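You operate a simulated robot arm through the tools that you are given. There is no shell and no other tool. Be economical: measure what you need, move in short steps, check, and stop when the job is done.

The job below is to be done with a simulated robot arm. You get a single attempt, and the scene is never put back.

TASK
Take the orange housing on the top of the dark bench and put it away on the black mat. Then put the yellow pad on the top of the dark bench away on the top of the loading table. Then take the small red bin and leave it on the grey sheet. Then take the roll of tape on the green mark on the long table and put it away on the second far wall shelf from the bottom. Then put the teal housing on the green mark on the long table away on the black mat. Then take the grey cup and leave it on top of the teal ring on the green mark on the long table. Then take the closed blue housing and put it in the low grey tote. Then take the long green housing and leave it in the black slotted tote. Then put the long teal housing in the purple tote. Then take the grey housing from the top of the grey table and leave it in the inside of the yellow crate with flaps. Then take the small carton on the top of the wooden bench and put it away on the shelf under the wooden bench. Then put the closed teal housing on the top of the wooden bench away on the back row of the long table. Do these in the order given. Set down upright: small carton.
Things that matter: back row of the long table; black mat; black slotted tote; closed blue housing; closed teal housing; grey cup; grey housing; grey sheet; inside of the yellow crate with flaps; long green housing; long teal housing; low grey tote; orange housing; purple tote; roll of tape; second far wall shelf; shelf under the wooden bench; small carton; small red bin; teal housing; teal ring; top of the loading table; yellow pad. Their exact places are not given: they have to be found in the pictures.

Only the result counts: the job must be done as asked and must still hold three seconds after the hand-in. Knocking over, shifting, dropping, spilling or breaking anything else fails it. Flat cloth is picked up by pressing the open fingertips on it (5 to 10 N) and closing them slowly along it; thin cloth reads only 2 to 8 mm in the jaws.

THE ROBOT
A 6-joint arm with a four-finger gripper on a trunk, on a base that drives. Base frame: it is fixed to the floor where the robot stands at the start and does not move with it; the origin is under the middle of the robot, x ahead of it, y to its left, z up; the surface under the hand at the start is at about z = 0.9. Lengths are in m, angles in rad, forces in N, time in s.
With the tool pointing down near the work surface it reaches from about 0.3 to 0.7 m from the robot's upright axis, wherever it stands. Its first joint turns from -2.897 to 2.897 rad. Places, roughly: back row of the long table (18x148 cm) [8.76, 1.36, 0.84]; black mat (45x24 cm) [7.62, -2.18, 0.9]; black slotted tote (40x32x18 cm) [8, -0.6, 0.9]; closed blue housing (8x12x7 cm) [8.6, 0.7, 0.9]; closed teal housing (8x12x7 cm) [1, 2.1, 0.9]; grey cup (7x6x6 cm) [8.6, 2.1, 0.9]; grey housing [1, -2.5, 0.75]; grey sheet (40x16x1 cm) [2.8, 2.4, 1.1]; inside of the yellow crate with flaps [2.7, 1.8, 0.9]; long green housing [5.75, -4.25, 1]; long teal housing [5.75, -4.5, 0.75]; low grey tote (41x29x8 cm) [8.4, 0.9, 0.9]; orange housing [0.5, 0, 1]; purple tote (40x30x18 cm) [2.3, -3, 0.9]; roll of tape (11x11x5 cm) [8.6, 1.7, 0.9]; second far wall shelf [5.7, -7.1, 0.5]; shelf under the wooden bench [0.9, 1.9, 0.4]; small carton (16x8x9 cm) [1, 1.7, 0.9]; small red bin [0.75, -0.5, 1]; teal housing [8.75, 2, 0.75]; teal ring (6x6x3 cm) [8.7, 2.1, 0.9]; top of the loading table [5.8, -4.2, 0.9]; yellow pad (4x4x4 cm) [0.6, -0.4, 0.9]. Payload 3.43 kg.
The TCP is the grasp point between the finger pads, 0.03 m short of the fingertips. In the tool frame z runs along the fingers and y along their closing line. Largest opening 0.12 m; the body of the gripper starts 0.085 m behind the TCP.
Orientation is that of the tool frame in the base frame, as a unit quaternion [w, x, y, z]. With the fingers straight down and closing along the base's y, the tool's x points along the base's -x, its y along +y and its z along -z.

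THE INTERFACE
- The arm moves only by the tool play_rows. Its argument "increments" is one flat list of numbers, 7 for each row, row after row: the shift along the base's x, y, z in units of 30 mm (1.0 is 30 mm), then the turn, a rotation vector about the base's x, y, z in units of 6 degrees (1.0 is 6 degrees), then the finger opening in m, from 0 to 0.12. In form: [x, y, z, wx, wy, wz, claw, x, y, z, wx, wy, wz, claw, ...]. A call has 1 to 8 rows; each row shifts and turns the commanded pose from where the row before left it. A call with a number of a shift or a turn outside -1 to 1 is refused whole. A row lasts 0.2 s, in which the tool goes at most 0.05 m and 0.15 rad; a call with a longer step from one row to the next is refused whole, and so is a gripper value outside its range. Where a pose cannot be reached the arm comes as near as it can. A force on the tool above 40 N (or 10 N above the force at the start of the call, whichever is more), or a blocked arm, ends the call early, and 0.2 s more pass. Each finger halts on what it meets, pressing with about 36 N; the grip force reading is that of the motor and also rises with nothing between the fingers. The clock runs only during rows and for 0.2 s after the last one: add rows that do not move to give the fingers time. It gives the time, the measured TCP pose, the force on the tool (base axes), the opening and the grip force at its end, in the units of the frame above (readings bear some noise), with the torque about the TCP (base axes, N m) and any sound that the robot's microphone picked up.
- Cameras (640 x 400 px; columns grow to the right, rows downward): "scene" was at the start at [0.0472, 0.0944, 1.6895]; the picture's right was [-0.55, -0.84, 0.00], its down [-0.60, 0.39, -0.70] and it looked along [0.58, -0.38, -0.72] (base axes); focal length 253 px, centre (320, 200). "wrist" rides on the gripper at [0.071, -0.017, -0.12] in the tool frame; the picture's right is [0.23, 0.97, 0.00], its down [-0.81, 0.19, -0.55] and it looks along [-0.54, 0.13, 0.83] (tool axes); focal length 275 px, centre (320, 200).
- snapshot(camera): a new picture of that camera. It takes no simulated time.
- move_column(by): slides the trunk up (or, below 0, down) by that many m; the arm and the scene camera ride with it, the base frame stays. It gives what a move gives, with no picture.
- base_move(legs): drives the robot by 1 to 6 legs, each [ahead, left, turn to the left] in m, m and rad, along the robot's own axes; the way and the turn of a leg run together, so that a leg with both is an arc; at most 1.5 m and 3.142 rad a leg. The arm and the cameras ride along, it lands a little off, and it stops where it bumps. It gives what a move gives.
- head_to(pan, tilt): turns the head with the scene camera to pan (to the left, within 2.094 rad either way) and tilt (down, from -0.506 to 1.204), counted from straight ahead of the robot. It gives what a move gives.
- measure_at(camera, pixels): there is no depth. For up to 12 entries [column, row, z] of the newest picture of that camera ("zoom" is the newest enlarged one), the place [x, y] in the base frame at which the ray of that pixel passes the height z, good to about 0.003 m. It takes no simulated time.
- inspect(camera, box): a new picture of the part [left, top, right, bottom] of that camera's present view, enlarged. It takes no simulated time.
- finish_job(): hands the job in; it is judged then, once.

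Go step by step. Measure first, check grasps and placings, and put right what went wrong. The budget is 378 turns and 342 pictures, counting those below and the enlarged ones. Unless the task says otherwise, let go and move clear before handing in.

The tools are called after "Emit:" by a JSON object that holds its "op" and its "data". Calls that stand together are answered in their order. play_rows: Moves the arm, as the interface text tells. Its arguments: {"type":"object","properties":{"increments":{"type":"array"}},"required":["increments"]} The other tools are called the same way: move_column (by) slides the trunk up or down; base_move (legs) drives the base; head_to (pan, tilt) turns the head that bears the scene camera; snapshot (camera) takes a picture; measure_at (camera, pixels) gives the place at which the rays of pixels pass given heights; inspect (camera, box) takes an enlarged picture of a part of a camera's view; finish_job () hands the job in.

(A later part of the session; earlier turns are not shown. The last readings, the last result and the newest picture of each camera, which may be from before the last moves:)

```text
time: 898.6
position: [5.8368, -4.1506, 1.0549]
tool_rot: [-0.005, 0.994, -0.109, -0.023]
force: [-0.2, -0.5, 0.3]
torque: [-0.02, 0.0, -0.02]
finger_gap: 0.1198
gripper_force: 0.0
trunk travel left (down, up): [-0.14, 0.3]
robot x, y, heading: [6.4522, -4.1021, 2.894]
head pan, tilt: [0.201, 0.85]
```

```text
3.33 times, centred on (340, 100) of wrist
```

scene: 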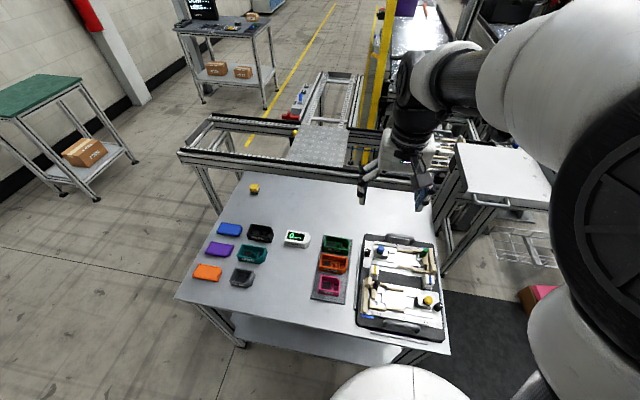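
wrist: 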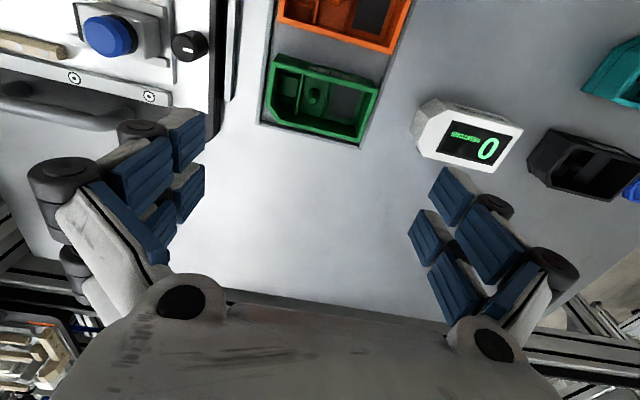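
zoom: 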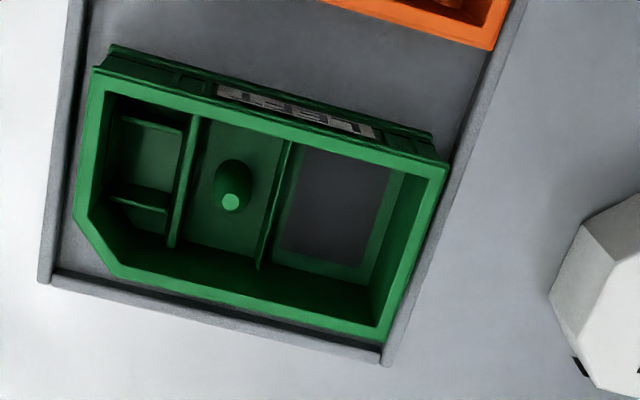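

Emit:
{"op": "play_rows", "data": {"increments": [-0.07, 0.12, -1, 0, 0, 0, 0.112, 0, 0, -1, 0, 0, 0, 0.112, 0, 0, -1, 0, 0, 0, 0.112, 0, 0, -0.8, 0, 0, 0, 0.112, 0, 0, 0, 0, 0, 0, 0.112]}}

Emit:
{"op": "snapshot", "data": {"camera": "wrist"}}

```text
time: 899.8
position: [5.8321, -4.1444, 0.944]
tool_rot: [-0.004, 0.994, -0.107, -0.023]
force: [-0.3, 0.3, -0.5]
torque: [0.02, 0.03, -0.04]
finger_gap: 0.1118
gripper_force: 0.0
trunk travel left (down, up): [-0.14, 0.3]
robot x, y, heading: [6.4572, -4.1079, 2.898]
head pan, tilt: [0.201, 0.85]
```

```text
130 pictures are left
```

wrist: 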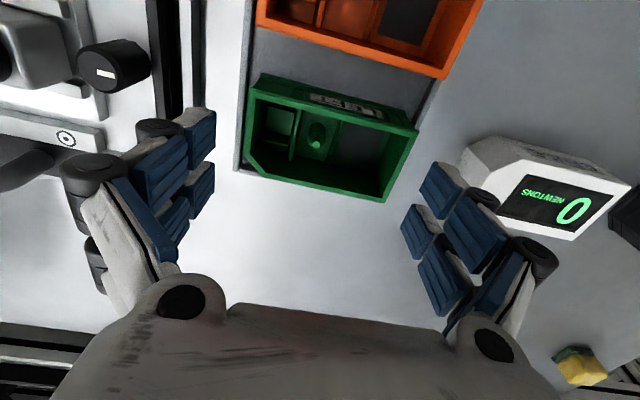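

Emit:
{"op": "play_rows", "data": {"increments": [0.27, -0.06, -0.4, 0, 0, 0, 0.112, 0, 0, -0.4, 0, 0, 0, 0.112, 0, 0, -0.4, 0, 0, 0, 0.112, 0, 0, 0, 0, 0, 0, 0.112]}}

Emit:
{"op": "snapshot", "data": {"camera": "wrist"}}

```text
time: 900.8
position: [5.841, -4.1468, 0.9039]
tool_rot: [-0.004, 0.994, -0.108, -0.023]
force: [0.4, -0.2, -0.1]
torque: [-0.02, 0.02, 0.02]
finger_gap: 0.1119
gripper_force: 0.0
trunk travel left (down, up): [-0.14, 0.3]
robot x, y, heading: [6.4572, -4.1034, 2.899]
head pan, tilt: [0.201, 0.85]
```

```text
129 pictures are left
```

wrist: 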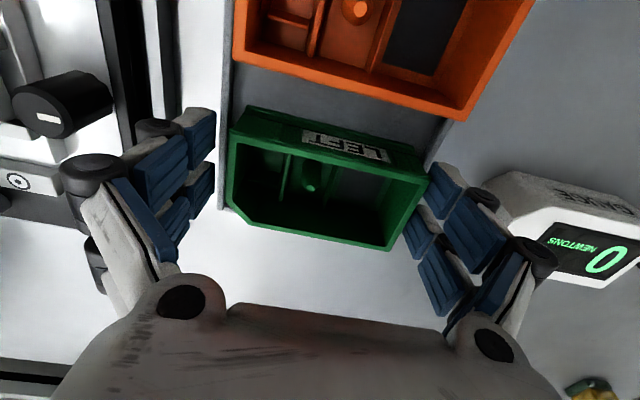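

Emit:
{"op": "play_rows", "data": {"increments": [0, 0, 0.1, 0, 0, 0, 0.105, 0, 0, 0, 0, 0, 0, 0.1, 0, 0, 0, 0, 0, 0, 0.09, 0, 0, 0, 0, 0, 0, 0.08, 0, 0, 0, 0, 0, 0, 0.075, 0, 0, 0, 0, 0, 0, 0.075]}}

Emit:
{"op": "play_rows", "data": {"increments": [0, 0, 0.4, 0, 0, 0, 0.075, 0, 0, 0.8, 0, 0, 0, 0.075, 0, 0, 1, 0, 0, 0, 0.075, 0, 0, 1, 0, 0, 0, 0.075]}}

Emit:
{"op": "snapshot", "data": {"camera": "wrist"}}

```text
time: 902.2
position: [5.8406, -4.1464, 0.9084]
tool_rot: [-0.004, 0.994, -0.107, -0.023]
force: [-0.8, 0.2, 3.1]
torque: [-0.13, -0.02, -0.04]
finger_gap: 0.0999
gripper_force: 36.2
trunk travel left (down, up): [-0.14, 0.3]
robot x, y, heading: [6.4559, -4.1022, 2.895]
head pan, tilt: [0.201, 0.85]
```

```text
time: 903.2
position: [5.8419, -4.1472, 1.0048]
tool_rot: [-0.004, 0.994, -0.108, -0.022]
force: [0.6, 0.3, -1.2]
torque: [-0.01, -0.02, 0.04]
finger_gap: 0.0995
gripper_force: 36.6
trunk travel left (down, up): [-0.14, 0.3]
robot x, y, heading: [6.457, -4.1015, 2.892]
head pan, tilt: [0.201, 0.85]
```

```text
128 pictures are left
```

wrist: 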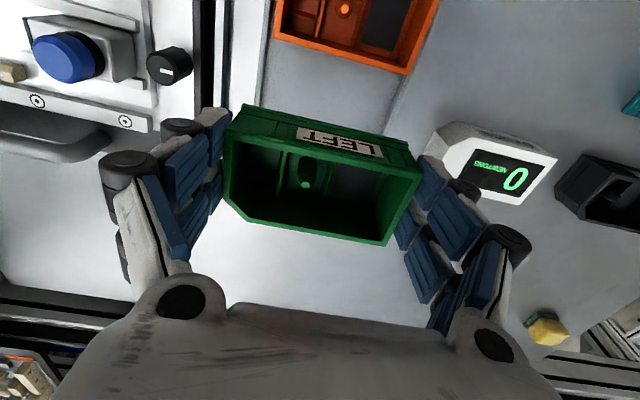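

The green housing is held. I lift it and drive to the black slotted tote.

Emit:
{"op": "play_rows", "data": {"increments": [0.3, 0, 1, 0, 0, 0, 0.075, 0.3, 0, 1, 0, 0, 0, 0.075, 0.3, 0, 1, 0, 0, 0, 0.075, 0.5, 0, 1, 0, 0, 0, 0.075, 0.5, 0, 1, 0, 0, 0, 0.075, 0.5, 0, 1, 0, 0, 0, 0.075, 0.5, 0, 1, 0, 0, 0, 0.075, 0.5, 0, 1, 0, 0, 0, 0.075]}}

Emit:
{"op": "move_column", "data": {"by": 0.15}}

Emit:
{"op": "base_move", "data": {"legs": [[-0.27, 0, 0], [0, 0, -3.13], [-0.2, 1.25, 0], [-0.09, 1.21, 0], [0.06, 1.24, 0]]}}

Emit:
{"op": "head_to", "data": {"pan": 0.2, "tilt": 0.85}}

Emit:
{"op": "snapshot", "data": {"camera": "scene"}}

```text
time: 905.0
position: [5.9444, -4.146, 1.2431]
tool_rot: [-0.004, 0.994, -0.107, -0.022]
force: [0.4, -0.3, -1.3]
torque: [0.03, 0.0, -0.01]
finger_gap: 0.0994
gripper_force: 36.4
trunk travel left (down, up): [-0.14, 0.3]
robot x, y, heading: [6.4533, -4.1007, 2.897]
head pan, tilt: [0.201, 0.85]
```

```text
time: 906.7
position: [5.9431, -4.1477, 1.3925]
tool_rot: [-0.004, 0.994, -0.109, -0.022]
force: [0.1, 0.0, -1.1]
torque: [0.01, -0.03, -0.01]
finger_gap: 0.0997
gripper_force: 35.5
trunk travel left (down, up): [-0.29, 0.15]
robot x, y, heading: [6.4564, -4.0988, 2.894]
head pan, tilt: [0.201, 0.85]
```

```text
time: 933.5
position: [7.6875, -0.4124, 1.3934]
tool_rot: [0.023, 0.082, 0.996, -0.004]
force: [0.4, -0.2, -1.0]
torque: [0.0, 0.05, 0.0]
finger_gap: 0.0996
gripper_force: 35.9
trunk travel left (down, up): [-0.29, 0.15]
robot x, y, heading: [7.1776, -0.4867, -0.19]
head pan, tilt: [0.201, 0.85]
```

```text
time: 934.1
position: [7.6887, -0.4127, 1.3942]
tool_rot: [0.023, 0.08, 0.997, -0.003]
force: [-0.1, 0.4, -1.2]
torque: [0.02, -0.01, 0.02]
finger_gap: 0.0995
gripper_force: 35.4
trunk travel left (down, up): [-0.29, 0.15]
robot x, y, heading: [7.1756, -0.4871, -0.192]
head pan, tilt: [0.201, 0.85]
```

```text
127 pictures are left
```

scene: 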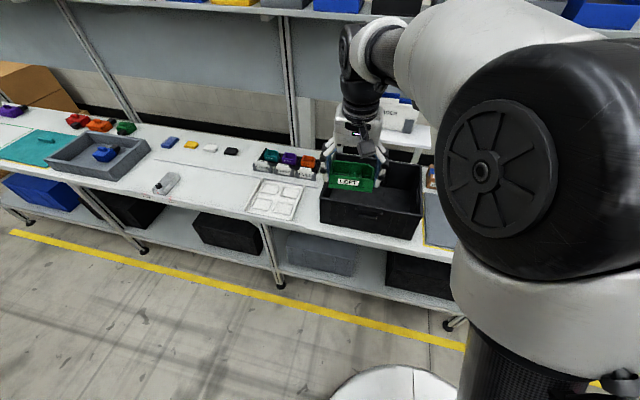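

Emit:
{"op": "base_move", "data": {"legs": [[0.3, -0.1, -0.03]]}}

Emit:
{"op": "snapshot", "data": {"camera": "scene"}}

Emit:
{"op": "snapshot", "data": {"camera": "wrist"}}

```text
time: 936.2
position: [7.9614, -0.5842, 1.3939]
tool_rot: [0.022, 0.094, 0.995, -0.004]
force: [0.5, -0.3, -1.4]
torque: [0.01, 0.06, -0.02]
finger_gap: 0.0996
gripper_force: 35.6
trunk travel left (down, up): [-0.29, 0.15]
robot x, y, heading: [7.4446, -0.6457, -0.219]
head pan, tilt: [0.201, 0.85]
```

```text
126 pictures are left
```

scene: 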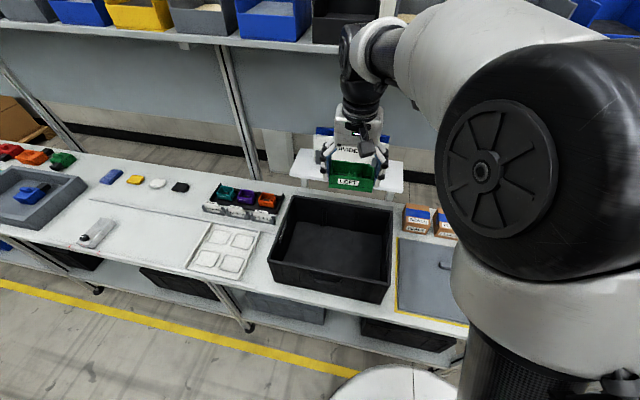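

```text
125 pictures are left
```

wrist: 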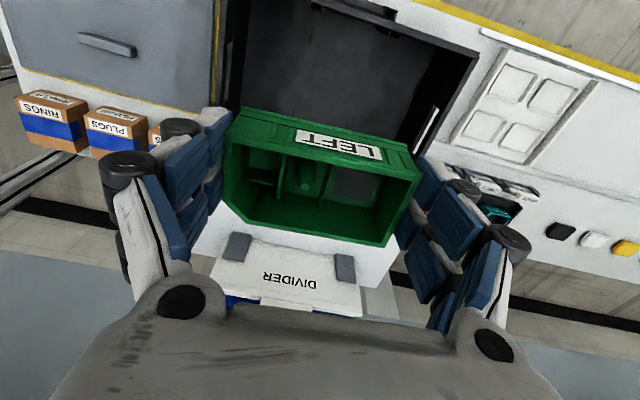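

Emit:
{"op": "measure_at", "data": {"camera": "scene", "pixels": [[285, 196, 1.02], [393, 212, 1.02], [389, 285, 1.02], [269, 260, 1.02], [335, 250, 0.85]]}}

Emit:
{"op": "inspect", "data": {"camera": "scene", "box": [250, 180, 420, 310]}}

```text
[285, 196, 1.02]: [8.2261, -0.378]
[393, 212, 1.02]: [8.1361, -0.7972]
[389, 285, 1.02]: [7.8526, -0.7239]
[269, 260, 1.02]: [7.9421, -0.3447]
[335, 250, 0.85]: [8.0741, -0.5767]
```

```text
3.08 times, centred on (335, 245) of scene
```

zoom: 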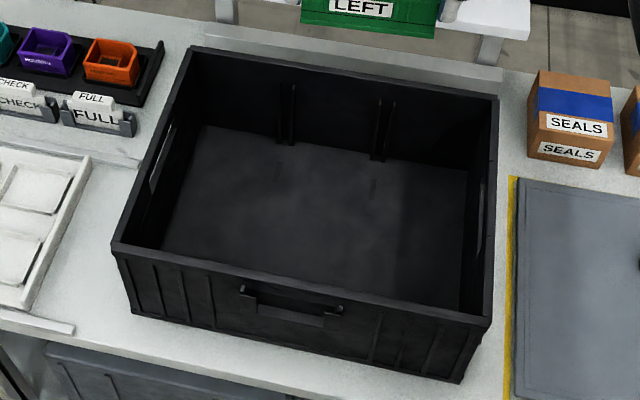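

Tote centre ≈(8.035,−0.56). I move over it and lower in.

Emit:
{"op": "play_rows", "data": {"increments": [0.75, 0.27, 0, 0, 0, 0, 0.075, 0.75, 0.27, 0, 0, 0, 0, 0.075, 0.75, 0.27, 0, 0, 0, 0, 0.075, 0, 0, -1, 0, 0, 0, 0.075, 0, 0, -1, 0, 0, 0, 0.075, 0, 0, -1, 0, 0, 0, 0.075, 0, 0, -1, 0, 0, 0, 0.075, 0, 0, -1, 0, 0, 0, 0.075]}}

Emit:
{"op": "play_rows", "data": {"increments": [0, 0, -1, 0, 0, 0, 0.075, 0, 0, -1, 0, 0, 0, 0.075, 0, 0, -1, 0, 0, 0, 0.075, 0, 0, -1, 0, 0, 0, 0.075]}}

Emit:
{"op": "snapshot", "data": {"camera": "wrist"}}

Emit:
{"op": "snapshot", "data": {"camera": "scene"}}

```text
time: 938.0
position: [8.0296, -0.5584, 1.2434]
tool_rot: [0.023, 0.094, 0.995, -0.004]
force: [0.0, 0.0, -1.6]
torque: [-0.03, 0.01, -0.01]
finger_gap: 0.0993
gripper_force: 35.8
trunk travel left (down, up): [-0.29, 0.15]
robot x, y, heading: [7.4511, -0.6416, -0.216]
head pan, tilt: [0.201, 0.85]
```

```text
time: 939.0
position: [8.0314, -0.5602, 1.1237]
tool_rot: [0.023, 0.095, 0.995, -0.005]
force: [-0.8, 0.2, -1.4]
torque: [0.01, 0.04, 0.0]
finger_gap: 0.0997
gripper_force: 36.0
trunk travel left (down, up): [-0.29, 0.15]
robot x, y, heading: [7.4448, -0.6416, -0.214]
head pan, tilt: [0.201, 0.85]
```

```text
123 pictures are left
```

wrist: 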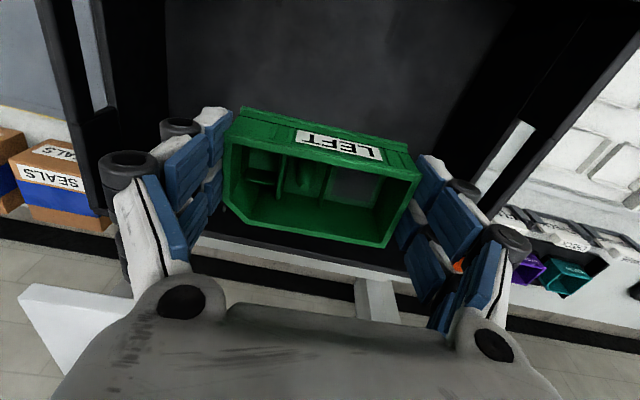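

```text
122 pictures are left
```

scene: 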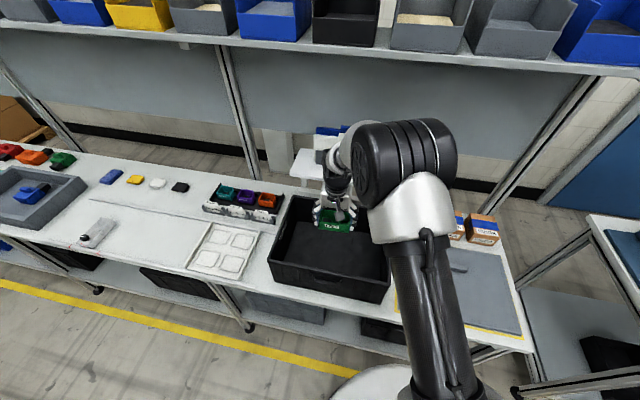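

Emit:
{"op": "play_rows", "data": {"increments": [-0.3, 0, -1, 0, 0, 0, 0.075, -0.3, 0, -1, 0, 0, 0, 0.075, 0, 0, -1, 0, 0, 0, 0.075, 0, 0, -1, 0, 0, 0, 0.075, 0, 0, -1, 0, 0, 0, 0.075, 0, 0, -1, 0, 0, 0, 0.075]}}

Emit:
{"op": "play_rows", "data": {"increments": [0, 0, -0.4, 0, 0, 0, 0.075, 0, 0, -0.4, 0, 0, 0, 0.075, 0, 0, -0.3, 0, 0, 0, 0.075, 0, 0, -0.2, 0, 0, 0, 0.075, 0, 0, -0.2, 0, 0, 0, 0.075, 0, 0, -0.2, 0, 0, 0, 0.075]}}

Emit:
{"op": "snapshot", "data": {"camera": "wrist"}}

```text
time: 940.4
position: [8.0079, -0.5611, 0.9425]
tool_rot: [0.023, 0.094, 0.995, -0.005]
force: [-0.2, 0.1, -1.4]
torque: [-0.01, 0.04, 0.02]
finger_gap: 0.0997
gripper_force: 36.1
trunk travel left (down, up): [-0.29, 0.15]
robot x, y, heading: [7.45, -0.6452, -0.216]
head pan, tilt: [0.201, 0.85]
```

```text
time: 941.8
position: [8.0091, -0.5603, 0.8926]
tool_rot: [0.024, 0.094, 0.995, -0.003]
force: [1.7, -1.5, 12.4]
torque: [-0.46, 0.16, 0.0]
finger_gap: 0.0998
gripper_force: 34.3
trunk travel left (down, up): [-0.29, 0.15]
robot x, y, heading: [7.4469, -0.6446, -0.217]
head pan, tilt: [0.201, 0.85]
```

```text
121 pictures are left
```

wrist: 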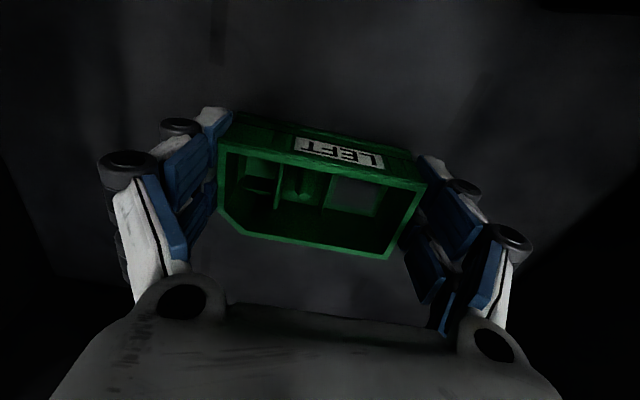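

Contact with the tote's floor. I release and rise out.

Emit:
{"op": "play_rows", "data": {"increments": [0, 0, 0, 0, 0, 0, 0.11, 0, 0, 0, 0, 0, 0, 0.12, 0, 0, 0, 0, 0, 0, 0.12, 0, 0, 0.6, 0, 0, 0, 0.12, 0, 0, 1, 0, 0, 0, 0.12, 0, 0, 1, 0, 0, 0, 0.12, 0, 0, 1, 0, 0, 0, 0.12, 0, 0, 1, 0, 0, 0, 0.12]}}

Emit:
{"op": "play_rows", "data": {"increments": [0, 0, 1, 0, 0, 0, 0.12, 0, 0, 1, 0, 0, 0, 0.12, 0, 0, 1, 0, 0, 0, 0.12, 0, 0, 1, 0, 0, 0, 0.12, 0, 0, 1, 0, 0, 0, 0.12, 0, 0, 1, 0, 0, 0, 0.12, -0.5, 0, 1, 0, 0, 0, 0.12, -0.5, 0, 1, 0, 0, 0, 0.12]}}

Emit:
{"op": "snapshot", "data": {"camera": "wrist"}}

Emit:
{"op": "snapshot", "data": {"camera": "scene"}}

```text
time: 943.6
position: [8.0075, -0.5593, 1.0309]
tool_rot: [0.023, 0.094, 0.995, -0.005]
force: [-0.2, 0.4, -0.1]
torque: [0.04, -0.02, 0.0]
finger_gap: 0.1201
gripper_force: 0.0
trunk travel left (down, up): [-0.29, 0.15]
robot x, y, heading: [7.4517, -0.6433, -0.219]
head pan, tilt: [0.201, 0.85]
```

```text
time: 945.4
position: [7.9803, -0.5582, 1.2709]
tool_rot: [0.023, 0.094, 0.995, -0.004]
force: [0.3, 0.2, 1.1]
torque: [-0.01, -0.03, 0.0]
finger_gap: 0.1201
gripper_force: 0.0
trunk travel left (down, up): [-0.29, 0.15]
robot x, y, heading: [7.4534, -0.6429, -0.216]
head pan, tilt: [0.201, 0.85]
```

```text
120 pictures are left
```

wrist: 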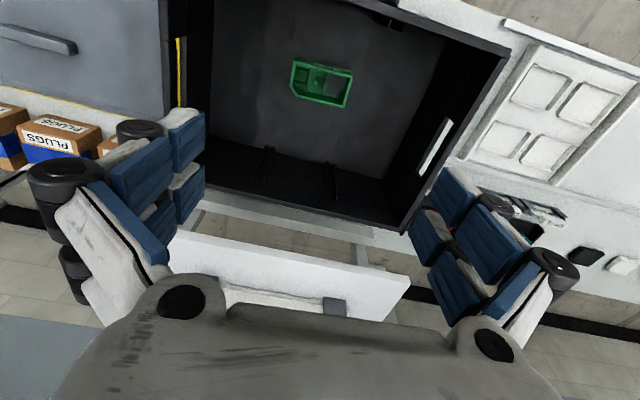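

```text
119 pictures are left
```

scene: 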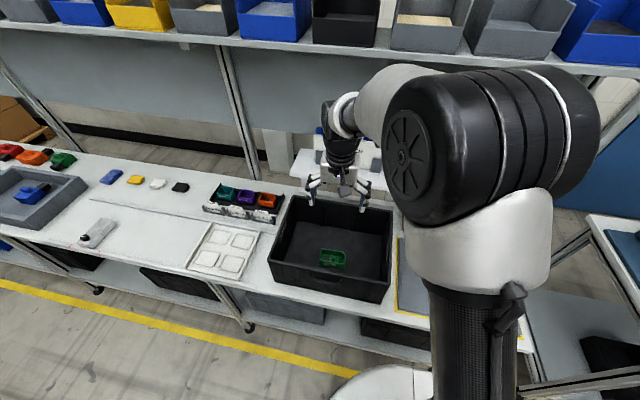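

The green housing lies in the slotted tote. I return to the loading table for the long teal housing.

Emit:
{"op": "base_move", "data": {"legs": [[-0.17, -1.33, 0], [0.0, -1.22, 0], [0.18, -1.24, 0], [0, 0, 3.12], [0.17, 0, 0]]}}

Emit:
{"op": "head_to", "data": {"pan": 0.2, "tilt": 0.85}}

Emit:
{"op": "snapshot", "data": {"camera": "scene"}}

Emit:
{"op": "snapshot", "data": {"camera": "wrist"}}

```text
time: 971.8
position: [6.0186, -4.3182, 1.2708]
tool_rot: [-0.005, 0.994, -0.104, -0.022]
force: [0.2, 0.5, 0.7]
torque: [-0.05, -0.06, -0.03]
finger_gap: 0.12
gripper_force: 0.0
trunk travel left (down, up): [-0.29, 0.15]
robot x, y, heading: [6.5519, -4.2454, 2.904]
head pan, tilt: [0.201, 0.85]
```

```text
time: 972.4
position: [6.0213, -4.3177, 1.2707]
tool_rot: [-0.003, 0.994, -0.104, -0.023]
force: [0.1, -0.7, -0.2]
torque: [0.0, 0.0, 0.02]
finger_gap: 0.1199
gripper_force: 0.0
trunk travel left (down, up): [-0.29, 0.15]
robot x, y, heading: [6.5537, -4.2427, 2.909]
head pan, tilt: [0.201, 0.85]
```

```text
118 pictures are left
```

scene: 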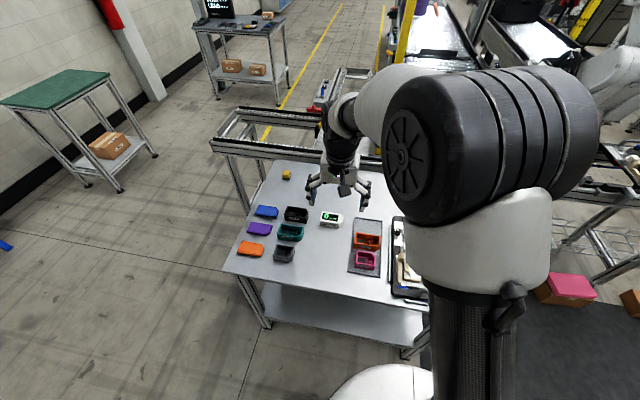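

```text
117 pictures are left
```

wrist: 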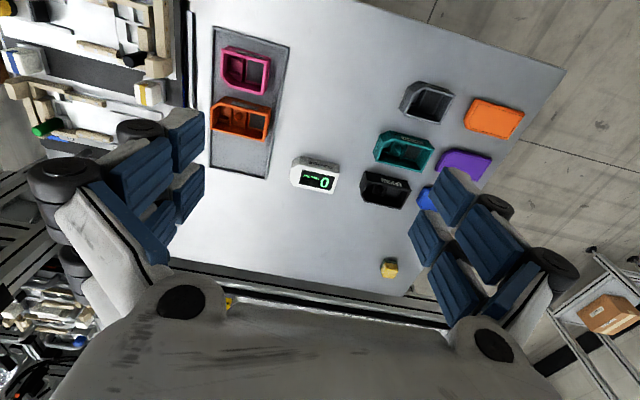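

Emit:
{"op": "inspect", "data": {"camera": "wrist", "box": [340, 70, 540, 215]}}

Emit:
{"op": "measure_at", "data": {"camera": "zoom", "pixels": [[110, 215, 0.9], [125, 180, 0.865], [310, 235, 0.9], [285, 310, 0.9], [320, 220, 0.87], [195, 100, 0.9], [340, 155, 0.9], [85, 330, 0.9], [225, 370, 0.9]]}}

```text
2.76 times, centred on (440, 142) of wrist
```

zoom: 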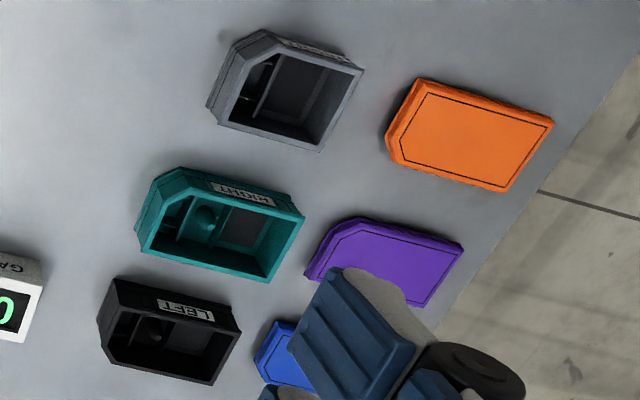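

```text
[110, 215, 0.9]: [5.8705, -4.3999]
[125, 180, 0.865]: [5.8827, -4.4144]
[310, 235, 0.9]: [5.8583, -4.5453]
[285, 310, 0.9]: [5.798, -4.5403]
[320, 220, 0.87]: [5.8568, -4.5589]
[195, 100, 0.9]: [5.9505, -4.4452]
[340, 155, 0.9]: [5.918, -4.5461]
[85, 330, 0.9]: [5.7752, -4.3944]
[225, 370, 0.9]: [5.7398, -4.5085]
```

Emit:
{"op": "measure_at", "data": {"camera": "zoom", "pixels": [[305, 218, 0.9], [267, 283, 0.9], [140, 250, 0.9], [152, 198, 0.9], [308, 272, 0.87], [305, 278, 0.86], [360, 217, 0.87], [318, 247, 0.87]]}}

Emit:
{"op": "inspect", "data": {"camera": "scene", "box": [225, 190, 345, 275]}}

Emit:
{"op": "measure_at", "data": {"camera": "zoom", "pixels": [[280, 180, 0.9], [420, 182, 0.9], [415, 240, 0.9], [290, 235, 0.9]]}}

```text
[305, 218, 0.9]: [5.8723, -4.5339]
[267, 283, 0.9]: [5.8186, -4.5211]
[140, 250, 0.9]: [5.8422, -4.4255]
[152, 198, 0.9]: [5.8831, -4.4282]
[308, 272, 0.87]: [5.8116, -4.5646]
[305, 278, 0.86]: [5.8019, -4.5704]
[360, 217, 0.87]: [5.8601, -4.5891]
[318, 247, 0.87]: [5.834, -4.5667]
```

```text
4.71 times, centred on (285, 232) of scene
```

zoom: 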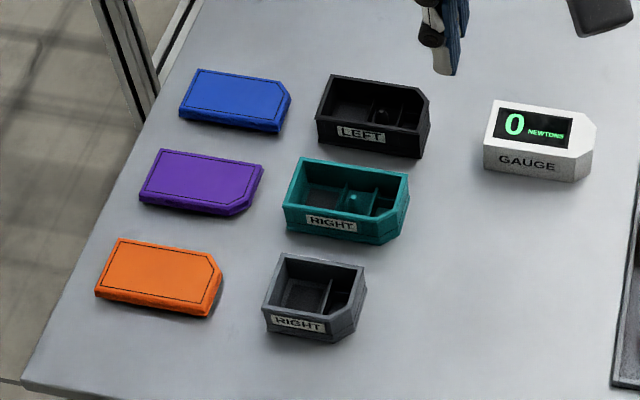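

```text
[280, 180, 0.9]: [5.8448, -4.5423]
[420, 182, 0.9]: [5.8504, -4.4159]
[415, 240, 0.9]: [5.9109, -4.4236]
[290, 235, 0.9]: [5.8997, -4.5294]
```

Teal: centre (5.857,−4.480), 9.9 cm long, with about 4 cm of room to the purple cover. I shift the base and go above it.

Emit:
{"op": "base_move", "data": {"legs": [[0.08, 0.22, 0]]}}

Emit:
{"op": "move_column", "data": {"by": -0.1}}

Emit:
{"op": "snapshot", "data": {"camera": "wrist"}}

```text
time: 974.1
position: [5.8916, -4.5074, 1.2708]
tool_rot: [-0.004, 0.994, -0.104, -0.022]
force: [-0.4, -0.5, 0.1]
torque: [0.04, 0.0, -0.04]
finger_gap: 0.1203
gripper_force: 0.0
trunk travel left (down, up): [-0.29, 0.15]
robot x, y, heading: [6.4239, -4.4334, 2.901]
head pan, tilt: [0.201, 0.85]
```

```text
time: 975.4
position: [5.8904, -4.505, 1.1717]
tool_rot: [-0.004, 0.994, -0.106, -0.023]
force: [0.4, 0.0, 0.6]
torque: [0.01, -0.02, -0.02]
finger_gap: 0.12
gripper_force: 0.0
trunk travel left (down, up): [-0.19, 0.25]
robot x, y, heading: [6.4237, -4.4313, 2.903]
head pan, tilt: [0.201, 0.85]
```

```text
114 pictures are left
```

wrist: 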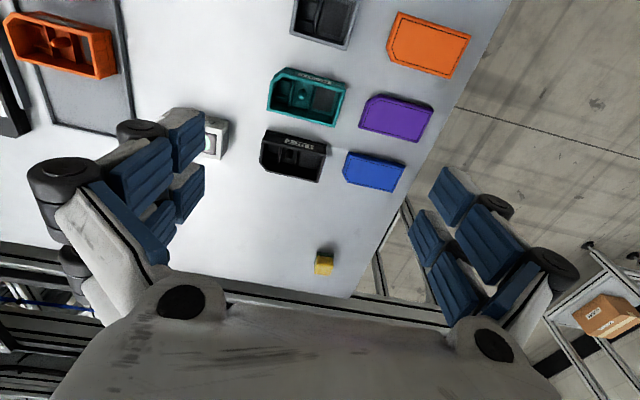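

Emit:
{"op": "play_rows", "data": {"increments": [-0.18, 0.14, -1, 0, 0, 0, 0.115, -0.18, 0.14, -1, 0, 0, 0, 0.115, -0.18, 0.14, -1, 0, 0, 0, 0.115, -0.18, 0.14, -1, 0, 0, 0, 0.115, -0.18, 0.14, -1, 0, 0, 0, 0.115, -0.18, 0.14, -1, 0, 0, 0, 0.115]}}

Emit:
{"op": "snapshot", "data": {"camera": "wrist"}}

```text
time: 976.8
position: [5.8593, -4.4805, 0.99]
tool_rot: [-0.004, 0.994, -0.106, -0.024]
force: [-0.1, 0.7, 0.1]
torque: [0.03, -0.03, 0.0]
finger_gap: 0.1147
gripper_force: 0.1
trunk travel left (down, up): [-0.19, 0.25]
robot x, y, heading: [6.4285, -4.4307, 2.901]
head pan, tilt: [0.201, 0.85]
```

```text
113 pictures are left
```

wrist: 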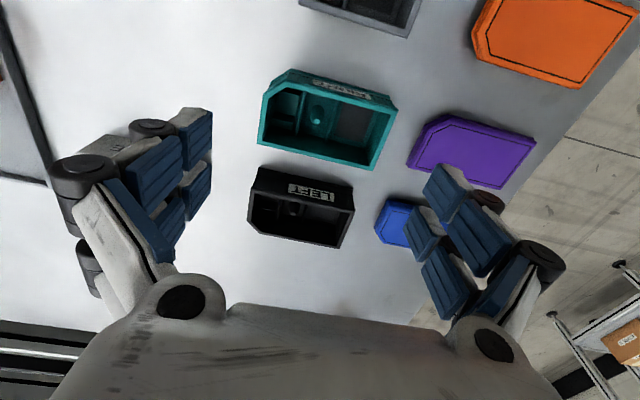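

Centred. I lower and close.

Emit:
{"op": "play_rows", "data": {"increments": [0, 0, -0.8, 0, 0, 0, 0.113, 0, 0, -0.8, 0, 0, 0, 0.113, 0, 0, -0.8, 0, 0, 0, 0.113, 0, 0, -0.6, 0, 0, 0, 0.113, 0, 0, 0, 0, 0, 0, 0.113]}}

Emit:
{"op": "snapshot", "data": {"camera": "wrist"}}

```text
time: 978.0
position: [5.8584, -4.4796, 0.9025]
tool_rot: [-0.004, 0.994, -0.106, -0.023]
force: [0.5, -0.6, 0.1]
torque: [-0.01, -0.01, -0.01]
finger_gap: 0.1131
gripper_force: 0.2
trunk travel left (down, up): [-0.19, 0.25]
robot x, y, heading: [6.4235, -4.4334, 2.9]
head pan, tilt: [0.201, 0.85]
```

```text
112 pictures are left
```

wrist: 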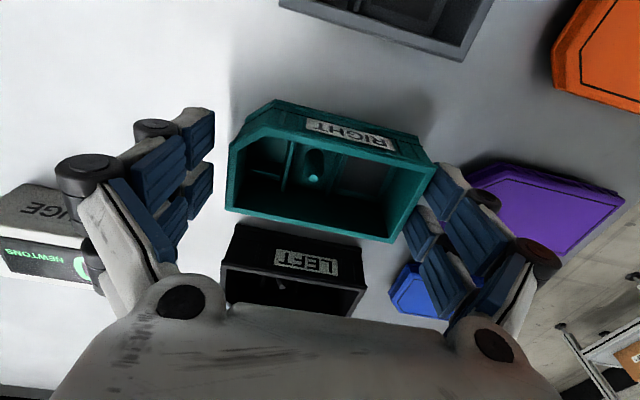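

Emit:
{"op": "play_rows", "data": {"increments": [0, -0.1, 0, 0, 0, 0, 0.105, 0, 0, 0, 0, 0, 0, 0.1, 0, 0, 0, 0, 0, 0, 0.09, 0, 0, 0, 0, 0, 0, 0.08, 0, 0, 0, 0, 0, 0, 0.075, 0, 0, 0, 0, 0, 0, 0.075]}}

Emit:
{"op": "play_rows", "data": {"increments": [0, 0, 0.4, 0, 0, 0, 0.075, 0, 0, 0.8, 0, 0, 0, 0.075, 0, 0, 1, 0, 0, 0, 0.075, 0, 0, 1, 0, 0, 0, 0.075, 0.3, 0, 1, 0, 0, 0, 0.075, 0.3, 0, 1, 0, 0, 0, 0.075, 0.3, 0, 1, 0, 0, 0, 0.075, 0.3, 0, 1, 0, 0, 0, 0.075]}}

Emit:
{"op": "snapshot", "data": {"camera": "wrist"}}

```text
time: 979.4
position: [5.8586, -4.4819, 0.9014]
tool_rot: [-0.004, 0.994, -0.106, -0.024]
force: [-0.7, -0.5, 4.6]
torque: [0.12, -0.09, 0.02]
finger_gap: 0.0995
gripper_force: 36.1
trunk travel left (down, up): [-0.19, 0.25]
robot x, y, heading: [6.4257, -4.4321, 2.902]
head pan, tilt: [0.201, 0.85]
```

```text
time: 981.2
position: [5.8975, -4.4836, 1.1192]
tool_rot: [-0.005, 0.994, -0.106, -0.023]
force: [-0.3, 0.0, -1.3]
torque: [0.03, 0.0, 0.02]
finger_gap: 0.0994
gripper_force: 36.0
trunk travel left (down, up): [-0.19, 0.25]
robot x, y, heading: [6.4259, -4.43, 2.903]
head pan, tilt: [0.201, 0.85]
```

```text
111 pictures are left
```

wrist: 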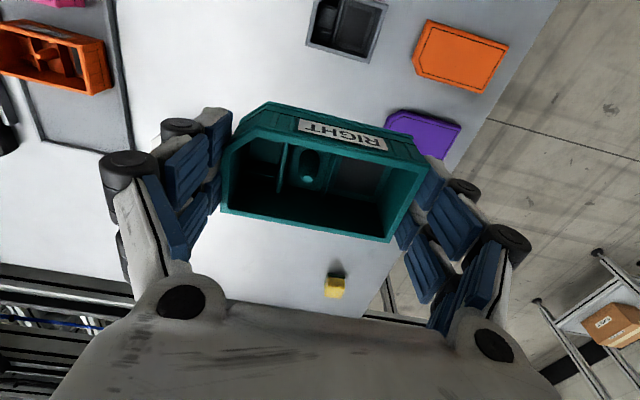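

Held. I carry it round toward the purple tote by the aisle.

Emit:
{"op": "move_column", "data": {"by": 0.1}}

Emit:
{"op": "base_move", "data": {"legs": [[-0.35, 0.09, 0], [0.04, 0.89, 0], [1.05, 0.36, 0], [1.14, 0.17, 0], [0.75, -0.745, 0], [0.85, -0.1, 0]]}}

Emit:
{"op": "head_to", "data": {"pan": -0.9, "tilt": 0.6}}

Emit:
{"op": "snapshot", "data": {"camera": "scene"}}

```text
time: 982.5
position: [5.895, -4.4829, 1.2179]
tool_rot: [-0.005, 0.994, -0.105, -0.023]
force: [0.3, 0.2, -1.7]
torque: [0.01, -0.03, 0.03]
finger_gap: 0.0998
gripper_force: 35.8
trunk travel left (down, up): [-0.29, 0.15]
robot x, y, heading: [6.4253, -4.4307, 2.897]
head pan, tilt: [0.201, 0.85]
```

```text
time: 1008.7
position: [2.4417, -4.1918, 1.2184]
tool_rot: [-0.005, 0.991, -0.128, -0.022]
force: [0.1, -0.1, -1.8]
torque: [-0.02, -0.01, 0.03]
finger_gap: 0.0992
gripper_force: 36.3
trunk travel left (down, up): [-0.29, 0.15]
robot x, y, heading: [2.9745, -4.1653, 2.854]
head pan, tilt: [0.201, 0.85]
```

```text
time: 1010.1
position: [2.4421, -4.1934, 1.2176]
tool_rot: [-0.004, 0.991, -0.128, -0.022]
force: [-0.8, 0.0, -1.8]
torque: [0.03, 0.0, 0.0]
finger_gap: 0.0994
gripper_force: 36.0
trunk travel left (down, up): [-0.29, 0.15]
robot x, y, heading: [2.9711, -4.1679, 2.856]
head pan, tilt: [-0.901, 0.6]
```

```text
110 pictures are left
```

scene: 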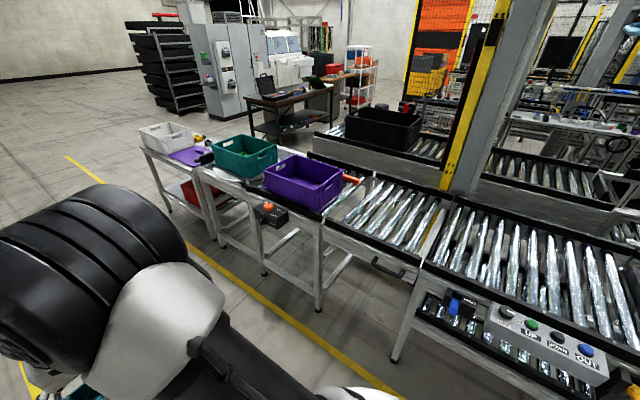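

Emit:
{"op": "inspect", "data": {"camera": "scene", "box": [190, 110, 390, 250]}}

Emit:
{"op": "measure_at", "data": {"camera": "scene", "pixels": [[320, 310, 0], [395, 360, 0], [316, 210, 0.9], [263, 188, 0.9], [288, 155, 1.07], [340, 168, 1.07], [319, 186, 1.07], [265, 166, 1.07]]}}

```text
2.86 times, centred on (290, 180) of scene
```

zoom: 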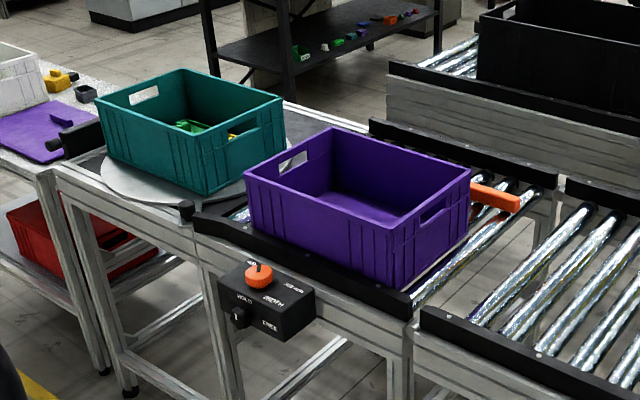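

```text
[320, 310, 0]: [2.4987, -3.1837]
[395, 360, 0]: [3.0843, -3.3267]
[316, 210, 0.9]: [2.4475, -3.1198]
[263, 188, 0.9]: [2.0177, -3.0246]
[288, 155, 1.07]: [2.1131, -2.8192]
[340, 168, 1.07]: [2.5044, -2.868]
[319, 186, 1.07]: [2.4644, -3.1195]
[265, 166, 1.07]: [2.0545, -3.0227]
```

The purple tote: centre ≈(2.284,−2.957), rim ≈1.07. I move beside it and turn to face it.

Emit:
{"op": "base_move", "data": {"legs": [[0.83, -0.17, 0], [0, 0, -1.52]]}}

Emit:
{"op": "head_to", "data": {"pan": 0.2, "tilt": 0.85}}

Emit:
{"op": "snapshot", "data": {"camera": "scene"}}

```text
time: 1018.3
position: [2.1375, -3.2417, 1.2184]
tool_rot: [0.018, -0.643, 0.765, 0.012]
force: [-0.4, -0.4, -0.9]
torque: [-0.03, 0.01, 0.01]
finger_gap: 0.0995
gripper_force: 35.8
trunk travel left (down, up): [-0.29, 0.15]
robot x, y, heading: [2.2118, -3.7703, 1.371]
head pan, tilt: [-0.901, 0.6]
```

```text
time: 1019.6
position: [2.139, -3.2406, 1.2178]
tool_rot: [0.018, -0.643, 0.766, 0.013]
force: [0.3, 0.0, -0.7]
torque: [0.01, 0.0, -0.01]
finger_gap: 0.0997
gripper_force: 35.9
trunk travel left (down, up): [-0.29, 0.15]
robot x, y, heading: [2.208, -3.7662, 1.367]
head pan, tilt: [0.201, 0.85]
```

```text
108 pictures are left
```

scene: 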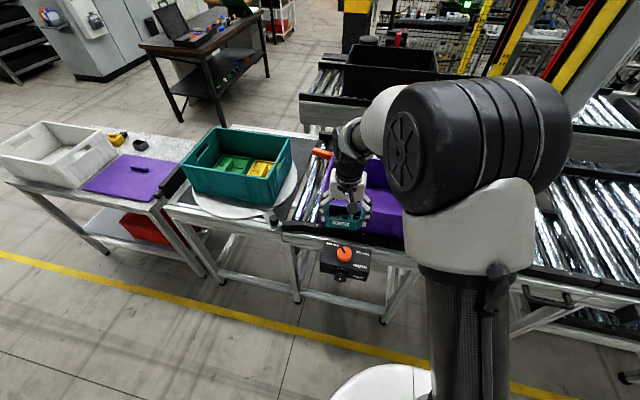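

Emit:
{"op": "base_move", "data": {"legs": [[0.22, -0.12, 0]]}}

Emit:
{"op": "snapshot", "data": {"camera": "wrist"}}

Emit:
{"op": "snapshot", "data": {"camera": "scene"}}

```text
time: 1021.4
position: [2.3021, -3.0609, 1.217]
tool_rot: [0.019, -0.641, 0.767, 0.014]
force: [-0.1, -0.1, -1.7]
torque: [-0.02, 0.04, -0.01]
finger_gap: 0.0997
gripper_force: 35.5
trunk travel left (down, up): [-0.29, 0.15]
robot x, y, heading: [2.3724, -3.592, 1.362]
head pan, tilt: [0.201, 0.85]
```

```text
107 pictures are left
```

wrist: 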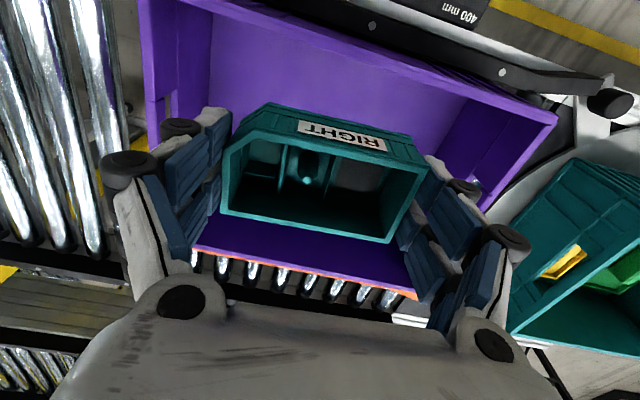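

```text
106 pictures are left
```

scene: 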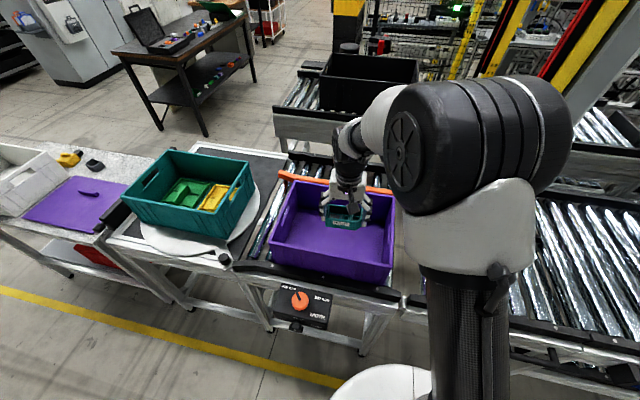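

Emit:
{"op": "measure_at", "data": {"camera": "scene", "pixels": [[290, 180, 1.07], [395, 195, 1.07], [394, 265, 1.07], [268, 241, 1.07]]}}

Emit:
{"op": "measure_at", "data": {"camera": "wrist", "pixels": [[558, 120, 1.07], [485, 210, 1.07], [418, 298, 1.07], [195, 245, 1.07], [145, 5, 1.07]]}}

```text
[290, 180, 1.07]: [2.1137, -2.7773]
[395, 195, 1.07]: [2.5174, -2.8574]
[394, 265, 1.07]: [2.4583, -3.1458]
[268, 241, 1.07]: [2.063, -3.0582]
```

```text
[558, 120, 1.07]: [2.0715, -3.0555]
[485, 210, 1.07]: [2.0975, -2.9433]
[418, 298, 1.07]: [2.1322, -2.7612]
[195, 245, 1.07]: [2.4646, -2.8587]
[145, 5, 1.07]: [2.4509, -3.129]
```

Emit:
{"op": "play_rows", "data": {"increments": [-0.15, 0.75, 0, 0, 0, 0, 0.075, -0.15, 0.75, 0, 0, 0, 0, 0.075, -0.15, 0.75, 0, 0, 0, 0, 0.075, 0, 0, -1, 0, 0, 0, 0.075, 0, 0, -1, 0, 0, 0, 0.075, 0, 0, -1, 0, 0, 0, 0.075, 0, 0, -1, 0, 0, 0, 0.075]}}

Emit:
{"op": "snapshot", "data": {"camera": "wrist"}}

```text
time: 1023.0
position: [2.2902, -2.9946, 1.0986]
tool_rot: [0.019, -0.641, 0.767, 0.014]
force: [0.1, -0.1, -1.8]
torque: [-0.03, -0.02, -0.03]
finger_gap: 0.0997
gripper_force: 36.1
trunk travel left (down, up): [-0.29, 0.15]
robot x, y, heading: [2.3694, -3.588, 1.37]
head pan, tilt: [0.201, 0.85]
```

```text
105 pictures are left
```

wrist: 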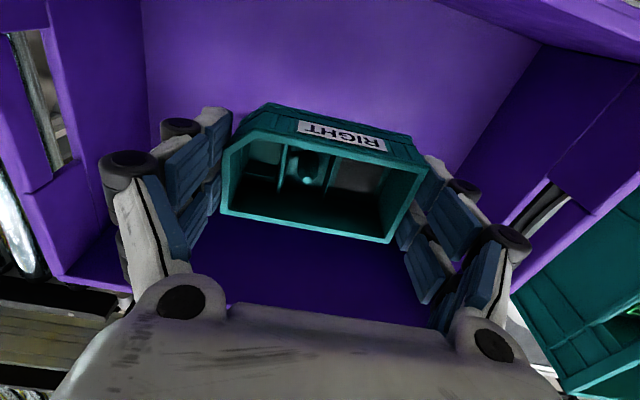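

Emit:
{"op": "play_rows", "data": {"increments": [-0.1, 0, -1, 0, 0, 0, 0.075, -0.1, 0, -1, 0, 0, 0, 0.075, 0, 0, -1, 0, 0, 0, 0.075, 0, 0, -0.7, 0, 0, 0, 0.075, 0, 0, -0.4, 0, 0, 0, 0.075, 0, 0, -0.3, 0, 0, 0, 0.075, 0, 0, -0.3, 0, 0, 0, 0.075, 0, 0, 0, 0, 0, 0, 0.075]}}

```text
time: 1024.8
position: [2.2829, -2.9939, 0.9573]
tool_rot: [0.019, -0.641, 0.767, 0.013]
force: [0.8, 0.2, -1.1]
torque: [-0.02, -0.03, 0.0]
finger_gap: 0.0996
gripper_force: 36.0
trunk travel left (down, up): [-0.29, 0.15]
robot x, y, heading: [2.3718, -3.5887, 1.368]
head pan, tilt: [0.201, 0.85]
```

Emit:
{"op": "play_rows", "data": {"increments": [0, 0, -0.25, 0, 0, 0, 0.075, 0, 0, -0.25, 0, 0, 0, 0.075, 0, 0, -0.25, 0, 0, 0, 0.075, 0, 0, -0.25, 0, 0, 0, 0.075, 0, 0, -0.25, 0, 0, 0, 0.075, 0, 0, 0, 0, 0, 0, 0.075]}}

```text
time: 1026.2
position: [2.2827, -2.9937, 0.9215]
tool_rot: [0.019, -0.641, 0.767, 0.015]
force: [0.3, 1.8, 24.9]
torque: [0.21, 0.08, -0.05]
finger_gap: 0.0997
gripper_force: 35.5
trunk travel left (down, up): [-0.29, 0.15]
robot x, y, heading: [2.3696, -3.5916, 1.363]
head pan, tilt: [0.201, 0.85]
```

Contact with the tote's floor (25 N). I release and rise.

Emit:
{"op": "play_rows", "data": {"increments": [0, 0, 0.05, 0, 0, 0, 0.11, 0, 0, 0, 0, 0, 0, 0.12, 0, 0, 0, 0, 0, 0, 0.12, 0, 0, 0.6, 0, 0, 0, 0.12, 0, 0, 1, 0, 0, 0, 0.12, 0, 0, 1, 0, 0, 0, 0.12, 0, 0, 1, 0, 0, 0, 0.12, 0, 0, 1, 0, 0, 0, 0.12]}}

Emit:
{"op": "play_rows", "data": {"increments": [0, 0, 1, 0, 0, 0, 0.12, 0, 0, 1, 0, 0, 0, 0.12, 0, 0, 1, 0, 0, 0, 0.12, 0, 0, 1, 0, 0, 0, 0.12, 0, 0, 1, 0, 0, 0, 0.12, 0, -0.5, 1, 0, 0, 0, 0.12, 0, -0.8, 0.5, 0, 0, 0, 0.12, 0, -0.8, 0, 0, 0, 0, 0.12]}}

Emit:
{"op": "snapshot", "data": {"camera": "scene"}}

```text
time: 1028.0
position: [2.2836, -2.9959, 1.0581]
tool_rot: [0.019, -0.641, 0.767, 0.013]
force: [0.7, 0.1, -0.9]
torque: [-0.02, 0.03, -0.04]
finger_gap: 0.1199
gripper_force: 0.0
trunk travel left (down, up): [-0.29, 0.15]
robot x, y, heading: [2.3715, -3.5878, 1.36]
head pan, tilt: [0.201, 0.85]
```

```text
time: 1029.8
position: [2.2835, -3.0569, 1.2552]
tool_rot: [0.019, -0.641, 0.767, 0.014]
force: [0.1, 0.6, 0.7]
torque: [0.02, 0.0, 0.0]
finger_gap: 0.12
gripper_force: 0.1
trunk travel left (down, up): [-0.29, 0.15]
robot x, y, heading: [2.3676, -3.5871, 1.366]
head pan, tilt: [0.201, 0.85]
```

```text
104 pictures are left
```

scene: 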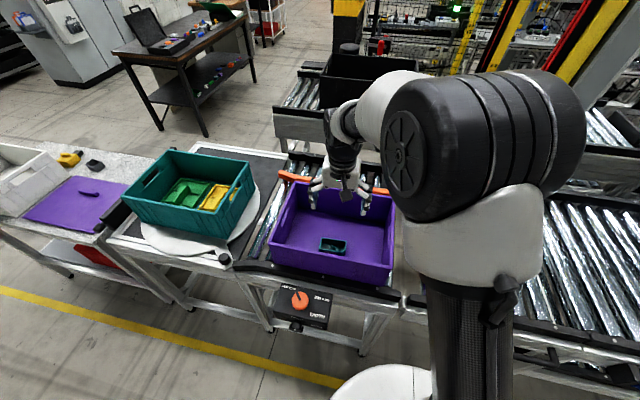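

The teal housing is in the purple tote. Next is the grey housing on the grey table to the left; I drive there.

Emit:
{"op": "base_move", "data": {"legs": [[-0.08, 1.25, 0]]}}

Emit:
{"op": "head_to", "data": {"pan": 0.2, "tilt": 0.8}}

Emit:
{"op": "snapshot", "data": {"camera": "scene"}}

Emit:
{"op": "snapshot", "data": {"camera": "wrist"}}

```text
time: 1036.3
position: [1.0183, -2.8651, 1.2553]
tool_rot: [0.019, -0.638, 0.77, 0.014]
force: [0.3, 0.0, -0.4]
torque: [-0.01, 0.03, 0.01]
finger_gap: 0.1198
gripper_force: 0.0
trunk travel left (down, up): [-0.29, 0.15]
robot x, y, heading: [1.1011, -3.4019, 1.351]
head pan, tilt: [0.201, 0.85]
```

```text
time: 1036.9
position: [1.018, -2.8646, 1.2554]
tool_rot: [0.02, -0.638, 0.77, 0.014]
force: [-0.4, 0.3, -0.6]
torque: [0.03, -0.01, 0.01]
finger_gap: 0.1201
gripper_force: 0.1
trunk travel left (down, up): [-0.29, 0.15]
robot x, y, heading: [1.1021, -3.4014, 1.362]
head pan, tilt: [0.201, 0.799]
```

```text
103 pictures are left
```

scene: 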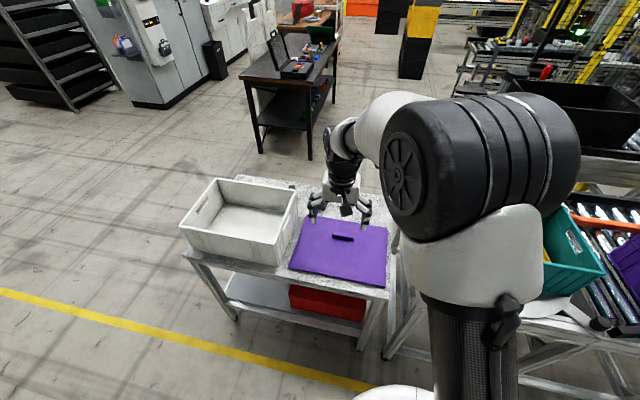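

```text
102 pictures are left
```

wrist: 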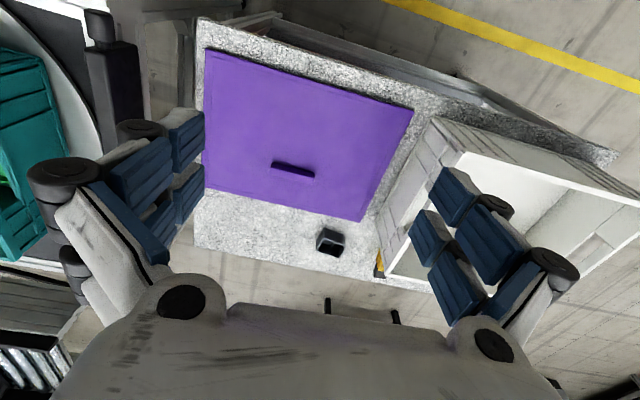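

Emit:
{"op": "measure_at", "data": {"camera": "wrist", "pixels": [[330, 240, 0.78], [316, 232, 0.79], [344, 236, 0.79], [195, 245, 0.76], [375, 278, 0.76], [338, 258, 0.79]]}}

Emit:
{"op": "inspect", "data": {"camera": "wrist", "box": [280, 200, 400, 300]}}

```text
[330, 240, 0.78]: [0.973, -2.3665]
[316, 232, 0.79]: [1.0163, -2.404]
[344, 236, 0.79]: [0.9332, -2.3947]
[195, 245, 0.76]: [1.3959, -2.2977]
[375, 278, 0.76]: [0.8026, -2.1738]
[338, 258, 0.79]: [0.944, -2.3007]
```

```text
4.00 times, centred on (340, 250) of wrist
```

zoom: 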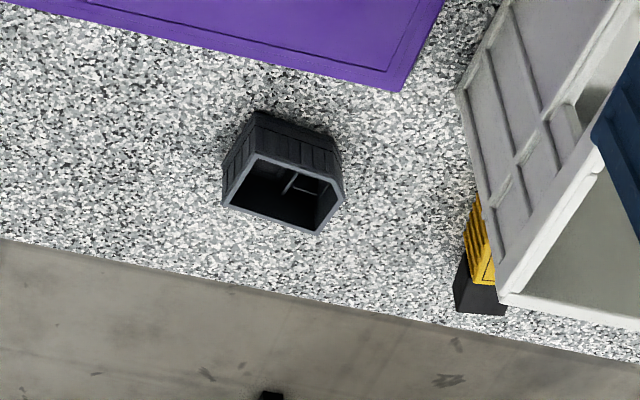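

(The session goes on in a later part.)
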